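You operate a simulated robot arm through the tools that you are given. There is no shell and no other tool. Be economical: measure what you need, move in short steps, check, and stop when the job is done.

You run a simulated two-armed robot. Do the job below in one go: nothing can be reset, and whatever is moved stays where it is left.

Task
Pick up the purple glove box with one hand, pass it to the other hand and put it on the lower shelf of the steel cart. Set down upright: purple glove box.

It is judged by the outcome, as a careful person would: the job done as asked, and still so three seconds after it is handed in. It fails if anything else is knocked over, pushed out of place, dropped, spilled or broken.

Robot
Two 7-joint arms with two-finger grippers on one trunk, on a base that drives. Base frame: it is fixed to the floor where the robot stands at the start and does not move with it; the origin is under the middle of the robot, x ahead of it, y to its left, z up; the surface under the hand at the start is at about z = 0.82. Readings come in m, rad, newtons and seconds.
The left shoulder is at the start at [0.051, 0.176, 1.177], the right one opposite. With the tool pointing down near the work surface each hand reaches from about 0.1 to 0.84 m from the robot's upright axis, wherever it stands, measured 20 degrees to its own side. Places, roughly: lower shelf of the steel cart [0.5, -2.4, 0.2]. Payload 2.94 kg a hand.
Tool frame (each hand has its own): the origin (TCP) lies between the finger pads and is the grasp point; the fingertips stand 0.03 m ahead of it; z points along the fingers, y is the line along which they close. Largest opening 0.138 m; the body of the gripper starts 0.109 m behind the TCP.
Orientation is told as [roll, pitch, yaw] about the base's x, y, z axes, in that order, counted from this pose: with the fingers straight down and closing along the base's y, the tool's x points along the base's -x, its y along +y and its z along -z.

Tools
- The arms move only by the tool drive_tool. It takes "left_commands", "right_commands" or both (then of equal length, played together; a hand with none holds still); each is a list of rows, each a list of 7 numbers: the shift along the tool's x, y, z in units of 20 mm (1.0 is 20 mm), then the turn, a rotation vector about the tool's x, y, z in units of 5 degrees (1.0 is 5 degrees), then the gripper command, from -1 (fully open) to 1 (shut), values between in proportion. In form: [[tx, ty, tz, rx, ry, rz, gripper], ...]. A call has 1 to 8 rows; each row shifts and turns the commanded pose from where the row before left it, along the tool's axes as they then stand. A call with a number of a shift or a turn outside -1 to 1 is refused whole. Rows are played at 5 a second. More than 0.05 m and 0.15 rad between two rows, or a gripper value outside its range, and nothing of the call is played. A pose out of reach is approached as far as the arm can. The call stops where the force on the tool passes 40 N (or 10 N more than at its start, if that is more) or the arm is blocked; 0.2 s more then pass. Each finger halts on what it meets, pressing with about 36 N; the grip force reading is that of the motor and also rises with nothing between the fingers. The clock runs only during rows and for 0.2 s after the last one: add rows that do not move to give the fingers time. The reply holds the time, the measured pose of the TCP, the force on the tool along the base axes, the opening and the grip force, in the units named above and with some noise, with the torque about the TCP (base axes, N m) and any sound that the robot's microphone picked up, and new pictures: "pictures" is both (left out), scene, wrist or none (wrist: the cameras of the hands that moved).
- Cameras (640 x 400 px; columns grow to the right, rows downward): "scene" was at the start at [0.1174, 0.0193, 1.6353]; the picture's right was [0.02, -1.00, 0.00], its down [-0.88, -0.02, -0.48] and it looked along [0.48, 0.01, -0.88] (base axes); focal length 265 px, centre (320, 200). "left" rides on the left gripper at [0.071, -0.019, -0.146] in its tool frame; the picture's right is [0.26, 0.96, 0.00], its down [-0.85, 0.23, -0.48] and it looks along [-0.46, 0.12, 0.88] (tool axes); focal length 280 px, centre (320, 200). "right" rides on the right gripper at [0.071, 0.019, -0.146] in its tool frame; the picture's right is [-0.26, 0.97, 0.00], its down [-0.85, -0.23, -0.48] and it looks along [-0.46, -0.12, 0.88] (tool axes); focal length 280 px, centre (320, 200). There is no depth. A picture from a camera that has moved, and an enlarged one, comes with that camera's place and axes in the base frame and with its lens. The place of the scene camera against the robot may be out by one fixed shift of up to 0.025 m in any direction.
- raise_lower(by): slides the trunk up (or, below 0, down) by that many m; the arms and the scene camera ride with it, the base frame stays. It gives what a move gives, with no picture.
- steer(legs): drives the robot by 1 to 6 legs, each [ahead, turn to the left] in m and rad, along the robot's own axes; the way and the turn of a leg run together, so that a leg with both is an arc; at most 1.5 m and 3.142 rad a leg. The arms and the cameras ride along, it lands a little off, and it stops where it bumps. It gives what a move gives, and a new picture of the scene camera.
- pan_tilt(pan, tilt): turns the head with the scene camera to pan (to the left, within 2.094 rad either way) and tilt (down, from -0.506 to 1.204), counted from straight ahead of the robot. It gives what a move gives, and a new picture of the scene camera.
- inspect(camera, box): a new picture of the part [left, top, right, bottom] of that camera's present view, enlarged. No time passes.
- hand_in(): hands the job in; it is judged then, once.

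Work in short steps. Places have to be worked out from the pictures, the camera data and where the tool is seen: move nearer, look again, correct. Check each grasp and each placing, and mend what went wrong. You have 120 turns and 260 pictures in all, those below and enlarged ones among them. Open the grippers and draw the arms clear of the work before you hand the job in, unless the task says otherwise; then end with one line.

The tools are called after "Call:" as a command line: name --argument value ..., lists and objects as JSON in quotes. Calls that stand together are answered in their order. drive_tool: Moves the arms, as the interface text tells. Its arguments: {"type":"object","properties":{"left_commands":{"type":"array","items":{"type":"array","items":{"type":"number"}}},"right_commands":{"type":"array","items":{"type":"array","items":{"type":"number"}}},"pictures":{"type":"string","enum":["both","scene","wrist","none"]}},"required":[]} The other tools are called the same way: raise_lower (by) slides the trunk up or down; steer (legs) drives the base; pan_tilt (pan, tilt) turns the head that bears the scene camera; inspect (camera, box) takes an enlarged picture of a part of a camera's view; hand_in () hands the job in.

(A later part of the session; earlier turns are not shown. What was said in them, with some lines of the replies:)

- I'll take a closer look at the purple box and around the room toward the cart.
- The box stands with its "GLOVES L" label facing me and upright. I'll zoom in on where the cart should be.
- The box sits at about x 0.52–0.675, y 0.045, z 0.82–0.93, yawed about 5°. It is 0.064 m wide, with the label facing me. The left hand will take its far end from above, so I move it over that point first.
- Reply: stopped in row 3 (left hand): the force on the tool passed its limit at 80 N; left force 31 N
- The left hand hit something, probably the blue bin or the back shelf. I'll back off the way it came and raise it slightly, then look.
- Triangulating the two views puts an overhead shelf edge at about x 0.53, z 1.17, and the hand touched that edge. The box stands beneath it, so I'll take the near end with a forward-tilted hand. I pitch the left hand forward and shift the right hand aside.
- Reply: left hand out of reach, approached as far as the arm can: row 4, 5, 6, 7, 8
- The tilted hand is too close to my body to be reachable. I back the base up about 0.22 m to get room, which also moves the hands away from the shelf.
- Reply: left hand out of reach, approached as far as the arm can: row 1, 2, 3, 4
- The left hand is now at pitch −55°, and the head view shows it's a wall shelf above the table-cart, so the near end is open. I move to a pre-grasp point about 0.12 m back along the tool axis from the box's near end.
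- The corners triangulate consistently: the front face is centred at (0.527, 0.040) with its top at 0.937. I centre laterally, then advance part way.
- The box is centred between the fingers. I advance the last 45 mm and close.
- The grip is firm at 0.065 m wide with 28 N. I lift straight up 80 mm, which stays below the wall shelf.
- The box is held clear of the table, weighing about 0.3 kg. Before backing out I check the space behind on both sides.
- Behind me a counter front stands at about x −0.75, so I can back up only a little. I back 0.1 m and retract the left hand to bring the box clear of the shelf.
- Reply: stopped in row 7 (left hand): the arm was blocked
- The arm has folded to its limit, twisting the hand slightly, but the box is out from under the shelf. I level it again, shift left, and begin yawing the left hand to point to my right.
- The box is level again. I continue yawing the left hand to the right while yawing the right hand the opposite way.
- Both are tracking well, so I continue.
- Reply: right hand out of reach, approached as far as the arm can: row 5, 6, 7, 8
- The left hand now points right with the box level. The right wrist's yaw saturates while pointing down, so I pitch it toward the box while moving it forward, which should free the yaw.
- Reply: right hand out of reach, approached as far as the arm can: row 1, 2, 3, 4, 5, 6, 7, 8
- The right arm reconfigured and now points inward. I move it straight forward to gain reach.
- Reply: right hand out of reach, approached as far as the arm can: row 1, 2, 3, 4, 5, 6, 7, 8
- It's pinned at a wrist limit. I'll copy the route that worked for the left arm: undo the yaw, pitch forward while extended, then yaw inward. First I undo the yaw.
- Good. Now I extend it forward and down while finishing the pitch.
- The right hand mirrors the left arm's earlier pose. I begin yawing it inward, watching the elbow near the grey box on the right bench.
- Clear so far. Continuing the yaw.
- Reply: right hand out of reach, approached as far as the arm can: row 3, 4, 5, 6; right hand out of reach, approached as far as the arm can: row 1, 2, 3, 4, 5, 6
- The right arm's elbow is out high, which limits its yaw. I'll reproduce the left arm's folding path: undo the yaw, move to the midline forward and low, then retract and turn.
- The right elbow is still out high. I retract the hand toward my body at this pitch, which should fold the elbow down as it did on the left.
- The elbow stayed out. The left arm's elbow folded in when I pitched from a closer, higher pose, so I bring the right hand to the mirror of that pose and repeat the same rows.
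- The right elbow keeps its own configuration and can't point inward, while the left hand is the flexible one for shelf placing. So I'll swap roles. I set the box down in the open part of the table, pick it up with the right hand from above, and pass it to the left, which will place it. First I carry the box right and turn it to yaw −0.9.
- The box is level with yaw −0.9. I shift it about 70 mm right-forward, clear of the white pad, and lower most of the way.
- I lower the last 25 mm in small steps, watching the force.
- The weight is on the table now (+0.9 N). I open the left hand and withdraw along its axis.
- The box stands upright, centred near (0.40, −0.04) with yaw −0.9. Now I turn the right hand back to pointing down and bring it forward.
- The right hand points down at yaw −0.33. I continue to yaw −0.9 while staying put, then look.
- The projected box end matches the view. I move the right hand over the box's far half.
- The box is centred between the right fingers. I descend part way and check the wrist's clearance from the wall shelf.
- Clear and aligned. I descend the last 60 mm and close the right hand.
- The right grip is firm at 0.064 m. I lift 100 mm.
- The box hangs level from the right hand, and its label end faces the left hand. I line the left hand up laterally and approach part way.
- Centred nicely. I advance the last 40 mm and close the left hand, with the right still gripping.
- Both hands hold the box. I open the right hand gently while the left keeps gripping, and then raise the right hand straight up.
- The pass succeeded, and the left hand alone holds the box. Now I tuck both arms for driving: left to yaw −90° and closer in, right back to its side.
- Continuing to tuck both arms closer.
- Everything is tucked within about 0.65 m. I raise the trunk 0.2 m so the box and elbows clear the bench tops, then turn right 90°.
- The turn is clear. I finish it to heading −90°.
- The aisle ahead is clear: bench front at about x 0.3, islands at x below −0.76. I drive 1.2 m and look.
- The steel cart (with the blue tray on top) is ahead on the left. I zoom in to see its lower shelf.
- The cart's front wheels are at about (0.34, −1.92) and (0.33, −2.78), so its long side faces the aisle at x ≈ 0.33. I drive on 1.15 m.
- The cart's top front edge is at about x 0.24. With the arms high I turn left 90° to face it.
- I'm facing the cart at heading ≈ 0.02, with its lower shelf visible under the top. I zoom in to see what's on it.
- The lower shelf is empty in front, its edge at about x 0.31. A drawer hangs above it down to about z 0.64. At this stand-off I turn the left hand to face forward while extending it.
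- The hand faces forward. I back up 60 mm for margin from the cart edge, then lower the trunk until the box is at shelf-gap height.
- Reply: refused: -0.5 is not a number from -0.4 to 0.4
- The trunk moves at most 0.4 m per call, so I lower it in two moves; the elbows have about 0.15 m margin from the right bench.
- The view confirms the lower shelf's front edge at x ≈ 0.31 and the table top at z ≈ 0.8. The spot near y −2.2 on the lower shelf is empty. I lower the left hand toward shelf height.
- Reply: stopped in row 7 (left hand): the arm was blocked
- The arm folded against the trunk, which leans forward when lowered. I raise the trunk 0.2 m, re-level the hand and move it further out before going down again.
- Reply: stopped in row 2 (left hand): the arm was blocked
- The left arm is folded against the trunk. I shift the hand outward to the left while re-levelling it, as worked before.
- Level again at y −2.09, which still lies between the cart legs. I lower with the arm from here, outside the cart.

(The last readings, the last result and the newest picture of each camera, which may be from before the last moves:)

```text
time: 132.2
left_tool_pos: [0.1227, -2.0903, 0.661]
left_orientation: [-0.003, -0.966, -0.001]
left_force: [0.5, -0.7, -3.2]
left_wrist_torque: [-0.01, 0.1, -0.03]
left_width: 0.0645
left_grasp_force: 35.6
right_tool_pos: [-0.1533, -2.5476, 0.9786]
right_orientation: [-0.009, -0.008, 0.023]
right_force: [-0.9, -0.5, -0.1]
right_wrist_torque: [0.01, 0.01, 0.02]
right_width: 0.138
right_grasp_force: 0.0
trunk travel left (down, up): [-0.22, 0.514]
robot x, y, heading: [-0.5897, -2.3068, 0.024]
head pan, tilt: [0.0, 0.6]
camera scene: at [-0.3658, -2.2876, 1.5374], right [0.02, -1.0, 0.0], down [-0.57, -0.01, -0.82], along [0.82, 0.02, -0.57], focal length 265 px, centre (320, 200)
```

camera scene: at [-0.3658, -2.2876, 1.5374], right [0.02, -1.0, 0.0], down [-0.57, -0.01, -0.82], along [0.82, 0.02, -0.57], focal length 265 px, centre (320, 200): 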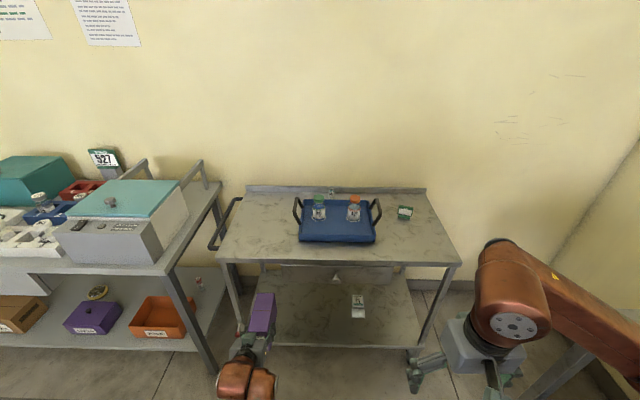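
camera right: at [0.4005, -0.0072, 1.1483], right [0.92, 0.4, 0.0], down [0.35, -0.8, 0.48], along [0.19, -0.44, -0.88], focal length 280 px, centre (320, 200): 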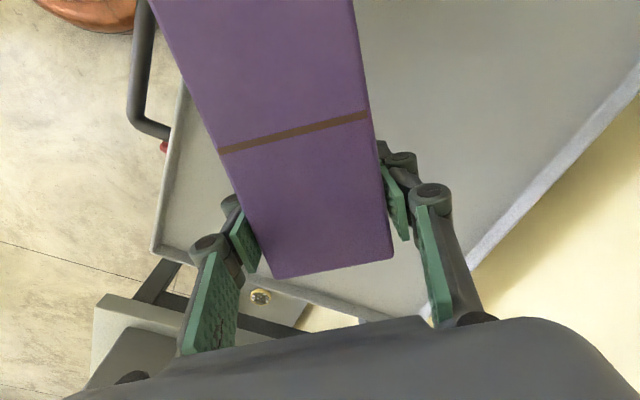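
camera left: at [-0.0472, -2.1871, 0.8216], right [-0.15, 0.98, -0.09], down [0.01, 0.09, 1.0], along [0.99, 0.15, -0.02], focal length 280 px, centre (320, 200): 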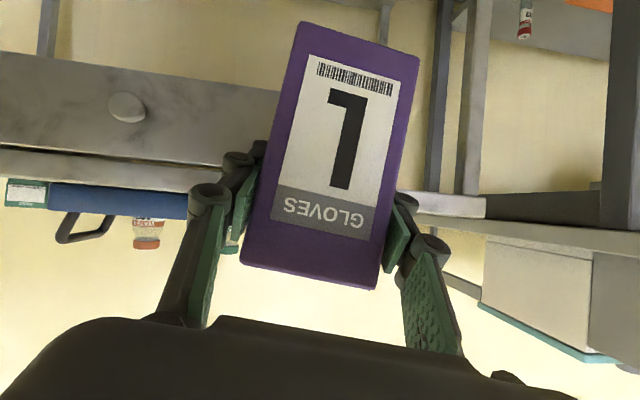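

Tracking well. I continue down another 160 mm.

Call:
drive_tool --left_commands '[[0.82, 0, 0.57, 0, 0, 0, 1], [0.82, 0, 0.57, 0, 0, 0, 1], [0.82, 0, 0.57, 0, 0, 0, 1], [0.82, 0, 0.57, 0, 0, 0, 1], [0.82, 0, 0.57, 0, 0, 0, 1], [0.82, 0, 0.57, 0, 0, 0, 1], [0.82, 0, 0.57, 0, 0, 0, 1], [0.82, 0, 0.57, 0, 0, 0, 1]]' --pictures "both"

```text
time: 133.9
left_tool_pos: [0.1237, -2.0898, 0.501]
left_orientation: [-0.003, -0.969, -0.002]
left_force: [-0.4, 0.1, -2.1]
left_wrist_torque: [-0.02, 0.14, 0.02]
left_width: 0.0644
left_grasp_force: 35.9
right_tool_pos: [-0.1529, -2.5485, 0.9777]
right_orientation: [-0.006, -0.006, 0.022]
right_force: [0.4, -0.9, 0.2]
right_wrist_torque: [0.01, -0.05, 0.02]
right_width: 0.1378
right_grasp_force: 0.1
trunk travel left (down, up): [-0.22, 0.514]
robot x, y, heading: [-0.5941, -2.31, 0.021]
head pan, tilt: [0.0, 0.6]
camera scene: at [-0.3658, -2.2877, 1.5374], right [0.02, -1.0, 0.0], down [-0.57, -0.01, -0.82], along [0.82, 0.02, -0.57], focal length 265 px, centre (320, 200)
camera left: at [-0.0368, -2.1083, 0.5258], right [-0.15, 0.97, -0.22], down [0.09, 0.23, 0.97], along [0.99, 0.12, -0.12], focal length 280 px, centre (320, 200)
```

scene: 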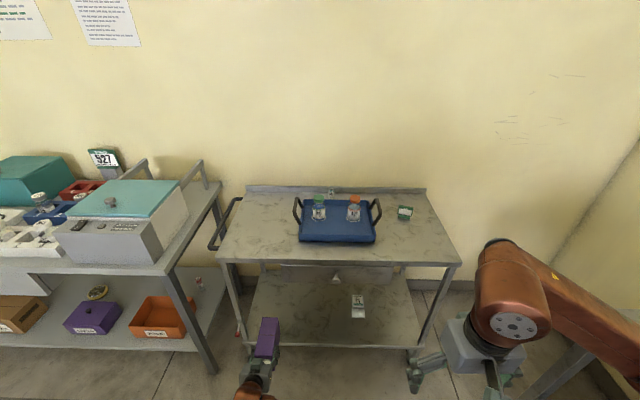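
left: 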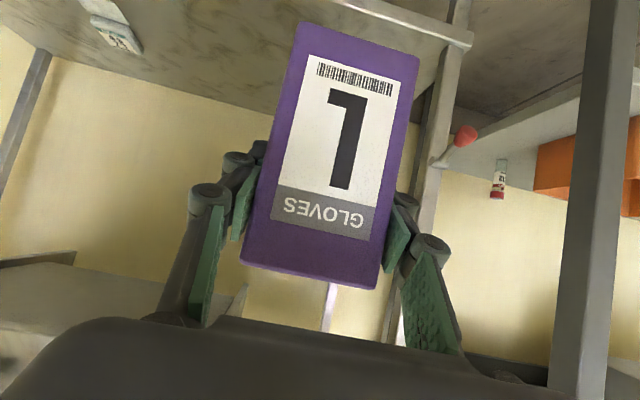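

The lower shelf's front corner triangulates to z ≈ 0.21, x ≈ 0.31. I continue down to leave the box bottom about 70 mm above the shelf, and shift 30 mm right, away from the leg.

Call:
drive_tool --left_commands '[[0.82, -0.2, 0.57, 0, 0, 0, 1], [0.82, -0.2, 0.57, 0, 0, 0, 1], [0.82, -0.2, 0.57, 0, 0, 0, 1], [0.82, -0.2, 0.57, 0, 0, 0, 1], [0.82, -0.2, 0.57, 0, 0, 0, 1], [0.82, -0.2, 0.57, 0, 0, 0, 1], [0.82, -0.2, 0.57, 0, 0, 0, 1]]' --pictures "both"

```text
time: 135.6
left_tool_pos: [0.125, -2.1021, 0.3625]
left_orientation: [0.03, -0.972, -0.023]
left_force: [-0.3, 0.7, -2.4]
left_wrist_torque: [-0.02, 0.09, 0.05]
left_width: 0.064
left_grasp_force: 35.5
right_tool_pos: [-0.1536, -2.5482, 0.9785]
right_orientation: [-0.007, -0.008, 0.021]
right_force: [0.0, 0.5, 0.0]
right_wrist_torque: [0.03, -0.02, -0.03]
right_width: 0.138
right_grasp_force: 0.0
trunk travel left (down, up): [-0.22, 0.514]
robot x, y, heading: [-0.5938, -2.3094, 0.026]
head pan, tilt: [0.0, 0.6]
camera scene: at [-0.3657, -2.2883, 1.5374], right [0.02, -1.0, 0.0], down [-0.57, -0.01, -0.82], along [0.82, 0.02, -0.57], focal length 265 px, centre (320, 200)
camera left: at [-0.0353, -2.1222, 0.386], right [-0.15, 0.97, -0.2], down [0.09, 0.21, 0.97], along [0.99, 0.13, -0.12], focal length 280 px, centre (320, 200)
```

scene: 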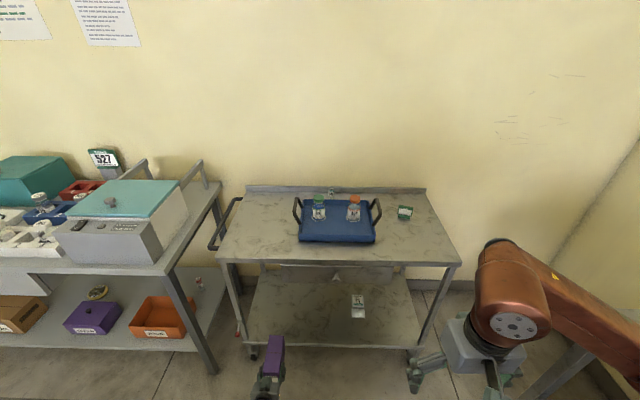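
left: 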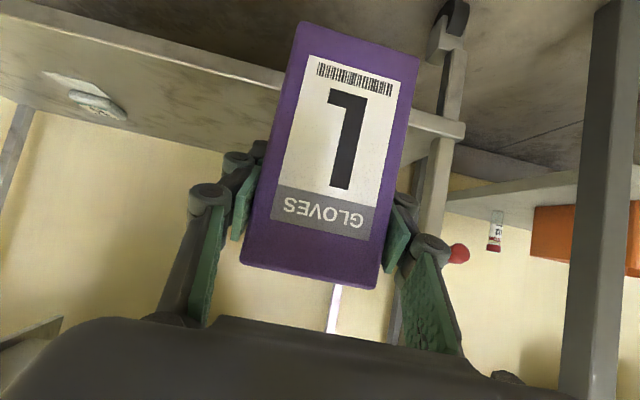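

Everything lines up: the shelf is at z ≈ 0.205 and the box bottom at 0.288. I drive straight ahead 0.25 m to bring the box in over the shelf.

Call:
steer --legs '[[0.25, 0]]'

Call:
drive_tool --left_commands '[[0, 0, 0, 0, 0, 0, 1], [0, 0, 0, 0, 0, 0, 1], [0, 0, 0, 0, 0, 0, 1], [0, 0, 0, 0, 0, 0, 1]]' --pictures "both"

```text
time: 137.4
left_tool_pos: [0.3813, -2.102, 0.3684]
left_orientation: [0.026, -0.976, -0.026]
left_force: [-0.2, -0.7, -1.5]
left_wrist_torque: [0.05, 0.1, -0.01]
left_width: 0.0643
left_grasp_force: 36.0
right_tool_pos: [0.0951, -2.5457, 0.9807]
right_orientation: [-0.009, -0.013, 0.017]
right_force: [-0.4, 0.1, 0.5]
right_wrist_torque: [-0.01, 0.05, -0.01]
right_width: 0.1384
right_grasp_force: 0.1
trunk travel left (down, up): [-0.22, 0.514]
robot x, y, heading: [-0.3436, -2.3052, 0.019]
head pan, tilt: [0.0, 0.6]
camera scene: at [-0.1165, -2.2833, 1.5382], right [0.02, -1.0, 0.0], down [-0.56, -0.01, -0.83], along [0.83, 0.02, -0.56], focal length 265 px, centre (320, 200)
```

scene: 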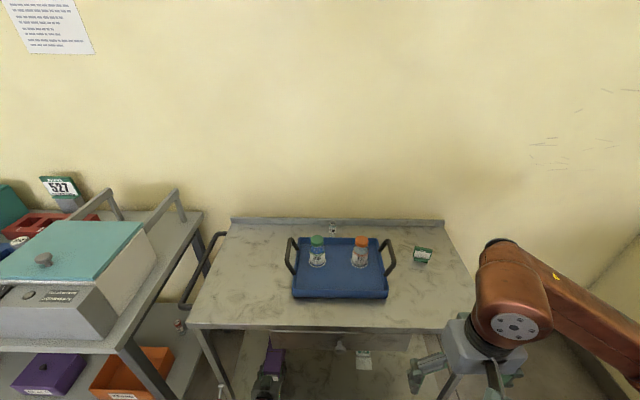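

```text
time: 138.4
left_tool_pos: [0.3799, -2.0997, 0.3669]
left_orientation: [0.031, -0.975, -0.029]
left_force: [0.2, -0.8, -3.2]
left_wrist_torque: [0.04, 0.14, 0.0]
left_width: 0.064
left_grasp_force: 36.1
right_tool_pos: [0.0975, -2.5441, 0.9795]
right_orientation: [-0.007, -0.009, 0.016]
right_force: [-0.2, -1.2, 0.0]
right_wrist_torque: [-0.01, -0.01, 0.01]
right_width: 0.1381
right_grasp_force: 0.1
trunk travel left (down, up): [-0.22, 0.514]
robot x, y, heading: [-0.3394, -2.3005, 0.022]
head pan, tilt: [0.0, 0.6]
camera scene: at [-0.1139, -2.2836, 1.5375], right [0.02, -1.0, 0.0], down [-0.57, -0.01, -0.82], along [0.82, 0.02, -0.57], focal length 265 px, centre (320, 200)
camera left: at [0.2206, -2.1188, 0.3891], right [-0.14, 0.97, -0.2], down [0.08, 0.21, 0.97], along [0.99, 0.12, -0.11], focal length 280 px, centre (320, 200)
```

scene: 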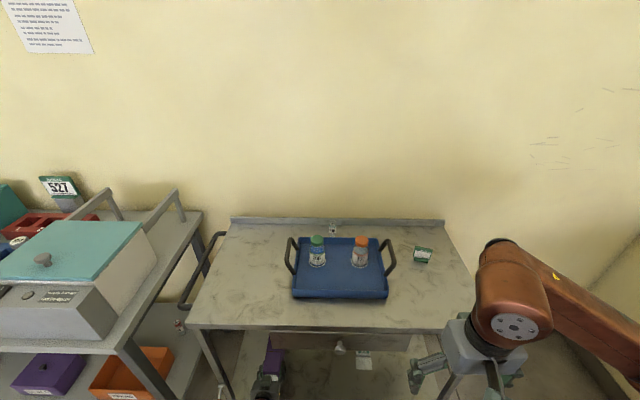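
left: 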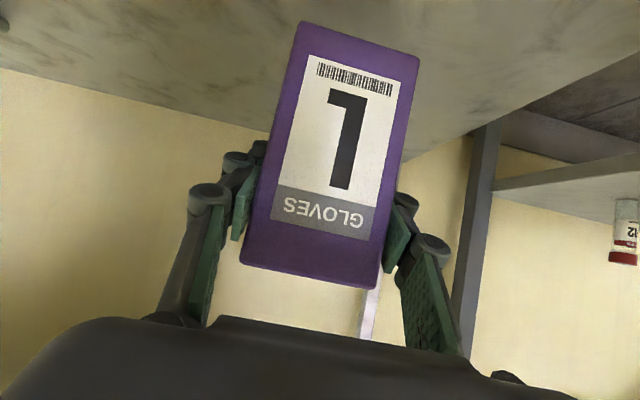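

The box is over the shelf (x 0.35–0.50). I lower 70 mm, then creep down.

Call:
drive_tool --left_commands '[[0.57, 0, 0.4, 0, 0, 0, 1], [0.57, 0, 0.4, 0, 0, 0, 1], [0.57, 0, 0.4, 0, 0, 0, 1], [0.57, 0, 0.4, 0, 0, 0, 1], [0.57, 0, 0.4, 0, 0, 0, 1]]' --pictures "none"

Call:
drive_tool --left_commands '[[0.16, 0, 0.11, 0, 0, 0, 1], [0.16, 0, 0.11, 0, 0, 0, 1], [0.16, 0, 0.11, 0, 0, 0, 1], [0, 0, 0, 0, 0, 0, 1]]' --pictures "both"

```text
time: 139.6
left_tool_pos: [0.3915, -2.0933, 0.3144]
left_orientation: [0.043, -1.001, -0.031]
left_force: [-0.7, -0.3, -3.2]
left_wrist_torque: [-0.02, 0.12, 0.0]
left_width: 0.0641
left_grasp_force: 36.2
left hand out of reach, approached as far as the arm can: row 5
right_tool_pos: [0.0972, -2.544, 0.9797]
right_orientation: [-0.008, -0.01, 0.017]
right_force: [0.5, 0.4, -0.1]
right_wrist_torque: [0.02, 0.01, -0.03]
right_width: 0.1379
right_grasp_force: 0.1
trunk travel left (down, up): [-0.22, 0.514]
robot x, y, heading: [-0.3401, -2.3005, 0.017]
head pan, tilt: [0.0, 0.6]
```

```text
time: 140.6
left_tool_pos: [0.3905, -2.0902, 0.3062]
left_orientation: [0.033, -0.977, -0.027]
left_force: [-0.1, 0.4, -3.0]
left_wrist_torque: [0.01, 0.11, -0.02]
left_width: 0.0643
left_grasp_force: 36.3
left hand out of reach, approached as far as the arm can: row 1
right_tool_pos: [0.0965, -2.5447, 0.9792]
right_orientation: [-0.007, -0.01, 0.017]
right_force: [0.0, 0.1, 0.7]
right_wrist_torque: [-0.05, 0.01, -0.01]
right_width: 0.1381
right_grasp_force: 0.0
trunk travel left (down, up): [-0.22, 0.514]
robot x, y, heading: [-0.3413, -2.3047, 0.025]
head pan, tilt: [0.0, 0.6]
camera scene: at [-0.1138, -2.2836, 1.5375], right [0.02, -1.0, 0.0], down [-0.57, -0.01, -0.82], along [0.82, 0.02, -0.57], focal length 265 px, centre (320, 200)
camera left: at [0.2308, -2.1096, 0.3301], right [-0.14, 0.97, -0.2], down [0.08, 0.21, 0.97], along [0.99, 0.12, -0.11], focal length 280 px, centre (320, 200)
```

scene: 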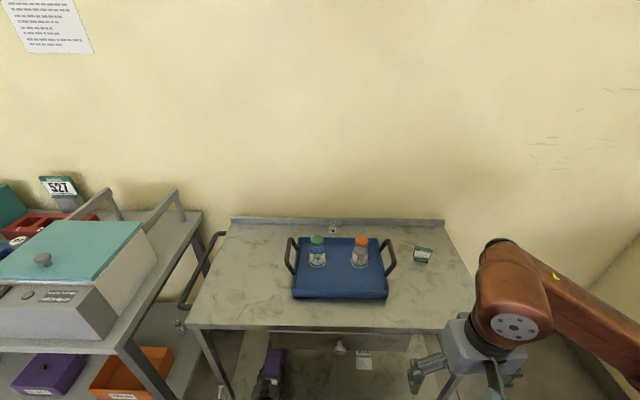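
left: 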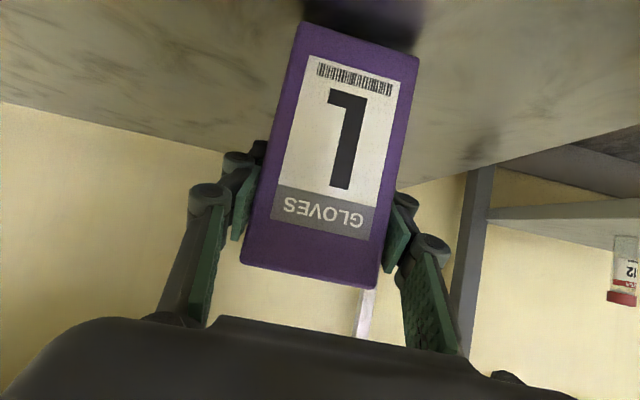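

The arm is at its reach limit about 25 mm above the shelf, so I finish the lowering with the trunk in small steps.

Call:
raise_lower --by -0.018

Call:
raise_lower --by -0.005

```text
time: 141.2
left_tool_pos: [0.397, -2.0914, 0.2951]
left_orientation: [0.035, -0.99, -0.033]
left_force: [10.5, 0.9, 27.1]
left_wrist_torque: [-0.64, -1.22, 0.48]
left_width: 0.0645
left_grasp_force: 36.1
right_tool_pos: [0.0946, -2.5453, 0.9622]
right_orientation: [-0.006, -0.013, 0.017]
right_force: [-0.5, 0.5, -0.7]
right_wrist_torque: [-0.02, 0.01, 0.0]
right_width: 0.1382
right_grasp_force: 0.1
trunk travel left (down, up): [-0.202, 0.532]
robot x, y, heading: [-0.3376, -2.3018, 0.014]
head pan, tilt: [0.0, 0.6]
```

```text
time: 141.8
left_tool_pos: [0.397, -2.0925, 0.2897]
left_orientation: [0.032, -0.991, -0.033]
left_force: [6.9, 0.8, 29.4]
left_wrist_torque: [-0.27, -1.13, 0.49]
left_width: 0.0645
left_grasp_force: 36.3
right_tool_pos: [0.0945, -2.5446, 0.9566]
right_orientation: [-0.009, -0.012, 0.018]
right_force: [-0.3, 0.4, 1.0]
right_wrist_torque: [-0.03, -0.03, -0.04]
right_width: 0.138
right_grasp_force: 0.1
trunk travel left (down, up): [-0.197, 0.537]
robot x, y, heading: [-0.341, -2.3054, 0.018]
head pan, tilt: [0.0, 0.6]
```

Contact: 29 N upward, so the box rests on the shelf at z ≈ 0.215. I ease up a few millimetres so it isn't pressed hard, then check.

Call:
raise_lower --by 0.007

Call:
inspect --camera "left" --box '[180, 0, 500, 200]'

```text
time: 142.3
left_tool_pos: [0.3886, -2.0929, 0.2905]
left_orientation: [0.026, -0.978, -0.025]
left_force: [-2.4, -0.1, 20.5]
left_wrist_torque: [-0.43, -0.12, -0.18]
left_width: 0.0645
left_grasp_force: 36.1
right_tool_pos: [0.0948, -2.5454, 0.9644]
right_orientation: [-0.008, -0.011, 0.017]
right_force: [0.1, -0.4, -0.1]
right_wrist_torque: [0.02, -0.01, 0.03]
right_width: 0.1378
right_grasp_force: 0.1
trunk travel left (down, up): [-0.204, 0.53]
robot x, y, heading: [-0.336, -2.3064, 0.019]
head pan, tilt: [0.0, 0.6]
```

```text
2.00 times, centred on (340, 100) of left
camera zoom: at [0.2288, -2.1118, 0.3125], right [-0.14, 0.97, -0.2], down [0.08, 0.22, 0.97], along [0.99, 0.12, -0.11], focal length 561 px, centre (280, 400)
```

zoom: 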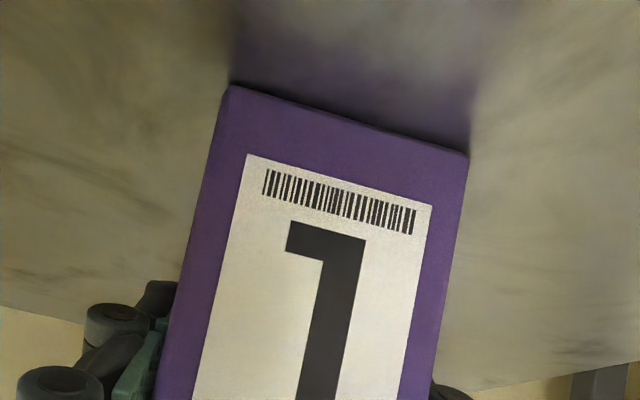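

The box sits flat on the shelf. I ease 3 mm more, then open the left hand.

Call:
raise_lower --by 0.004

Call:
drive_tool --left_commands '[[0, 0, 0, 0, 0, 0, 0.4], [0, 0, 0, 0, 0, 0, 0.1], [0, 0, 0, 0, 0, 0, -0.3], [0, 0, 0, 0, 0, 0, -0.7], [0, 0, 0, 0, 0, 0, -1], [0, 0, 0, 0, 0, 0, -1]]' --pictures "both"

```text
time: 142.9
left_tool_pos: [0.3878, -2.0925, 0.2903]
left_orientation: [0.024, -0.97, -0.023]
left_force: [0.6, -0.4, -0.4]
left_wrist_torque: [-0.03, 0.23, 0.03]
left_width: 0.0644
left_grasp_force: 36.1
right_tool_pos: [0.0966, -2.5445, 0.9669]
right_orientation: [-0.008, -0.008, 0.02]
right_force: [0.6, 0.8, 0.7]
right_wrist_torque: [0.01, -0.02, 0.04]
right_width: 0.1382
right_grasp_force: 0.0
trunk travel left (down, up): [-0.208, 0.526]
robot x, y, heading: [-0.3418, -2.3042, 0.02]
head pan, tilt: [0.0, 0.6]
```

```text
time: 144.3
left_tool_pos: [0.3906, -2.0921, 0.2933]
left_orientation: [0.028, -0.975, -0.029]
left_force: [0.3, 0.5, -0.1]
left_wrist_torque: [0.01, 0.03, 0.0]
left_width: 0.1378
left_grasp_force: 0.0
right_tool_pos: [0.0962, -2.5434, 0.9679]
right_orientation: [-0.007, -0.012, 0.018]
right_force: [0.7, -0.5, -0.2]
right_wrist_torque: [0.02, 0.02, 0.01]
right_width: 0.1384
right_grasp_force: 0.1
trunk travel left (down, up): [-0.208, 0.526]
robot x, y, heading: [-0.3401, -2.3044, 0.016]
head pan, tilt: [0.0, 0.6]
camera scene: at [-0.1042, -2.2834, 1.5247], right [0.02, -1.0, 0.0], down [-0.57, -0.01, -0.82], along [0.82, 0.02, -0.57], focal length 265 px, centre (320, 200)
camera left: at [0.2302, -2.1114, 0.3159], right [-0.14, 0.97, -0.2], down [0.08, 0.22, 0.97], along [0.99, 0.12, -0.11], focal length 280 px, centre (320, 200)
```

scene: 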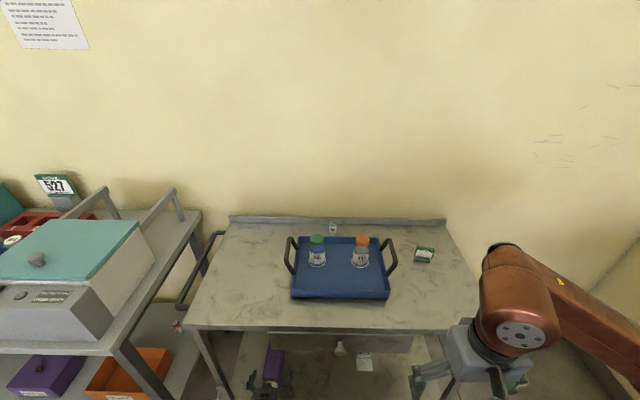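
left: 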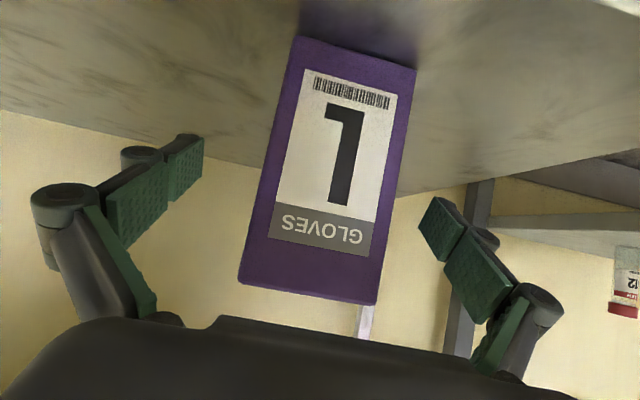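

The box is released and standing upright with its label facing out. I withdraw the hand along its axis, then back the base away.

Call:
drive_tool --left_commands '[[0, 0, -0.6, 0, 0, 0, -1], [0, 0, -0.8, 0, 0, 0, -1], [0, 0, -0.8, 0, 0, 0, -1], [0, 0, -0.8, 0, 0, 0, -1], [0, 0, 0, 0, 0, 0, -1]]' --pictures "wrist"

Call:
steer --legs '[[-0.25, 0]]'

```text
time: 145.7
left_tool_pos: [0.3671, -2.0553, 0.3481]
left_orientation: [0.112, -1.009, -0.087]
left_force: [-0.7, 0.3, 0.2]
left_wrist_torque: [0.01, -0.02, 0.0]
left_width: 0.1381
left_grasp_force: 0.1
left hand out of reach, approached as far as the arm can: row 1
right_tool_pos: [0.0974, -2.5446, 0.9669]
right_orientation: [-0.006, -0.008, 0.017]
right_force: [0.7, 0.7, 0.1]
right_wrist_torque: [-0.01, 0.0, -0.02]
right_width: 0.1381
right_grasp_force: 0.1
trunk travel left (down, up): [-0.208, 0.526]
robot x, y, heading: [-0.339, -2.3068, 0.017]
head pan, tilt: [0.0, 0.6]
stopped in row 5 (left hand): the arm was blocked; the commanded pose is now the measured one
camera left: at [0.2061, -2.0762, 0.3641], right [-0.15, 0.98, -0.16], down [0.05, 0.17, 0.98], along [0.99, 0.14, -0.07], focal length 280 px, centre (320, 200)
```

left: 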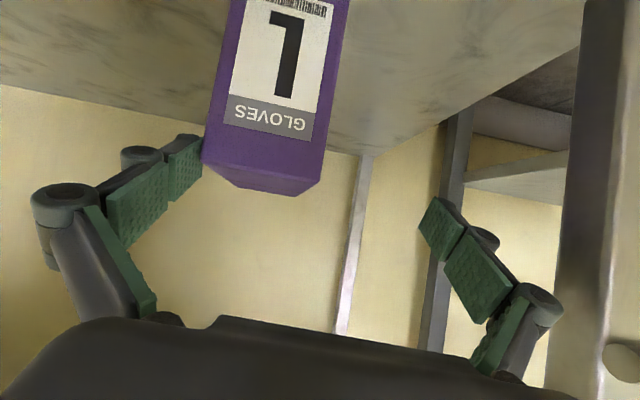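

```text
time: 147.5
left_tool_pos: [0.1192, -2.0569, 0.3472]
left_orientation: [0.111, -1.009, -0.086]
left_force: [0.7, 0.2, -0.3]
left_wrist_torque: [0.01, 0.03, 0.0]
left_width: 0.1377
left_grasp_force: 0.1
right_tool_pos: [-0.1483, -2.5482, 0.9684]
right_orientation: [-0.007, -0.01, 0.021]
right_force: [-0.7, -0.6, 0.7]
right_wrist_torque: [0.03, 0.04, 0.03]
right_width: 0.1382
right_grasp_force: 0.0
trunk travel left (down, up): [-0.208, 0.526]
robot x, y, heading: [-0.5868, -2.3125, 0.019]
head pan, tilt: [0.0, 0.6]
camera scene: at [-0.3503, -2.2875, 1.5248], right [0.02, -1.0, 0.0], down [-0.56, -0.01, -0.83], along [0.82, 0.02, -0.56], focal length 265 px, centre (320, 200)
```

scene: 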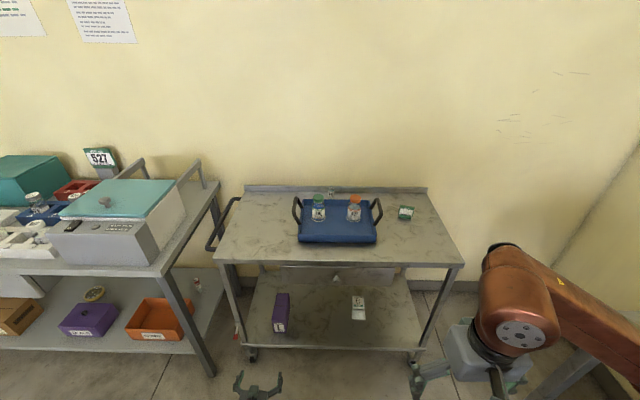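

The box stands on the lower shelf and the hands are clear. I take one close look to confirm.

Call:
inspect --camera "scene" --box '[200, 230, 460, 390]'

```text
2.46 times, centred on (330, 310) of scene
camera zoom: at [-0.3503, -2.2875, 1.5248], right [0.02, -1.0, 0.0], down [-0.56, -0.01, -0.83], along [0.82, 0.02, -0.56], focal length 652 px, centre (295, -71)
```

zoom: 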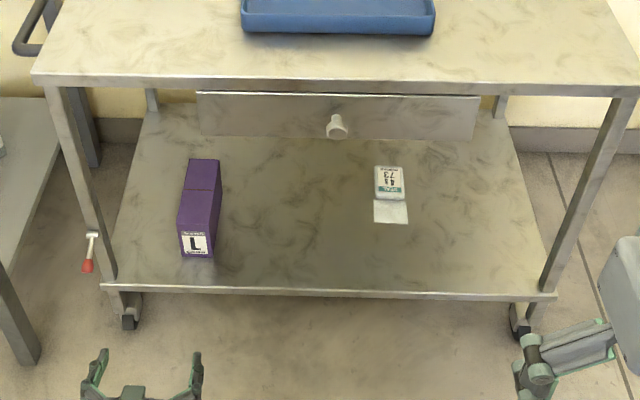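

The box is upright, fully on the lower shelf, and nothing around it is disturbed. Both grippers are open and clear, so I hand in.

Call:
hand_in

```text
The job is handed in.
```

The purple glove box is standing upright on the lower shelf of the steel cart, label facing out; the right hand passed it to the left, which set it down.
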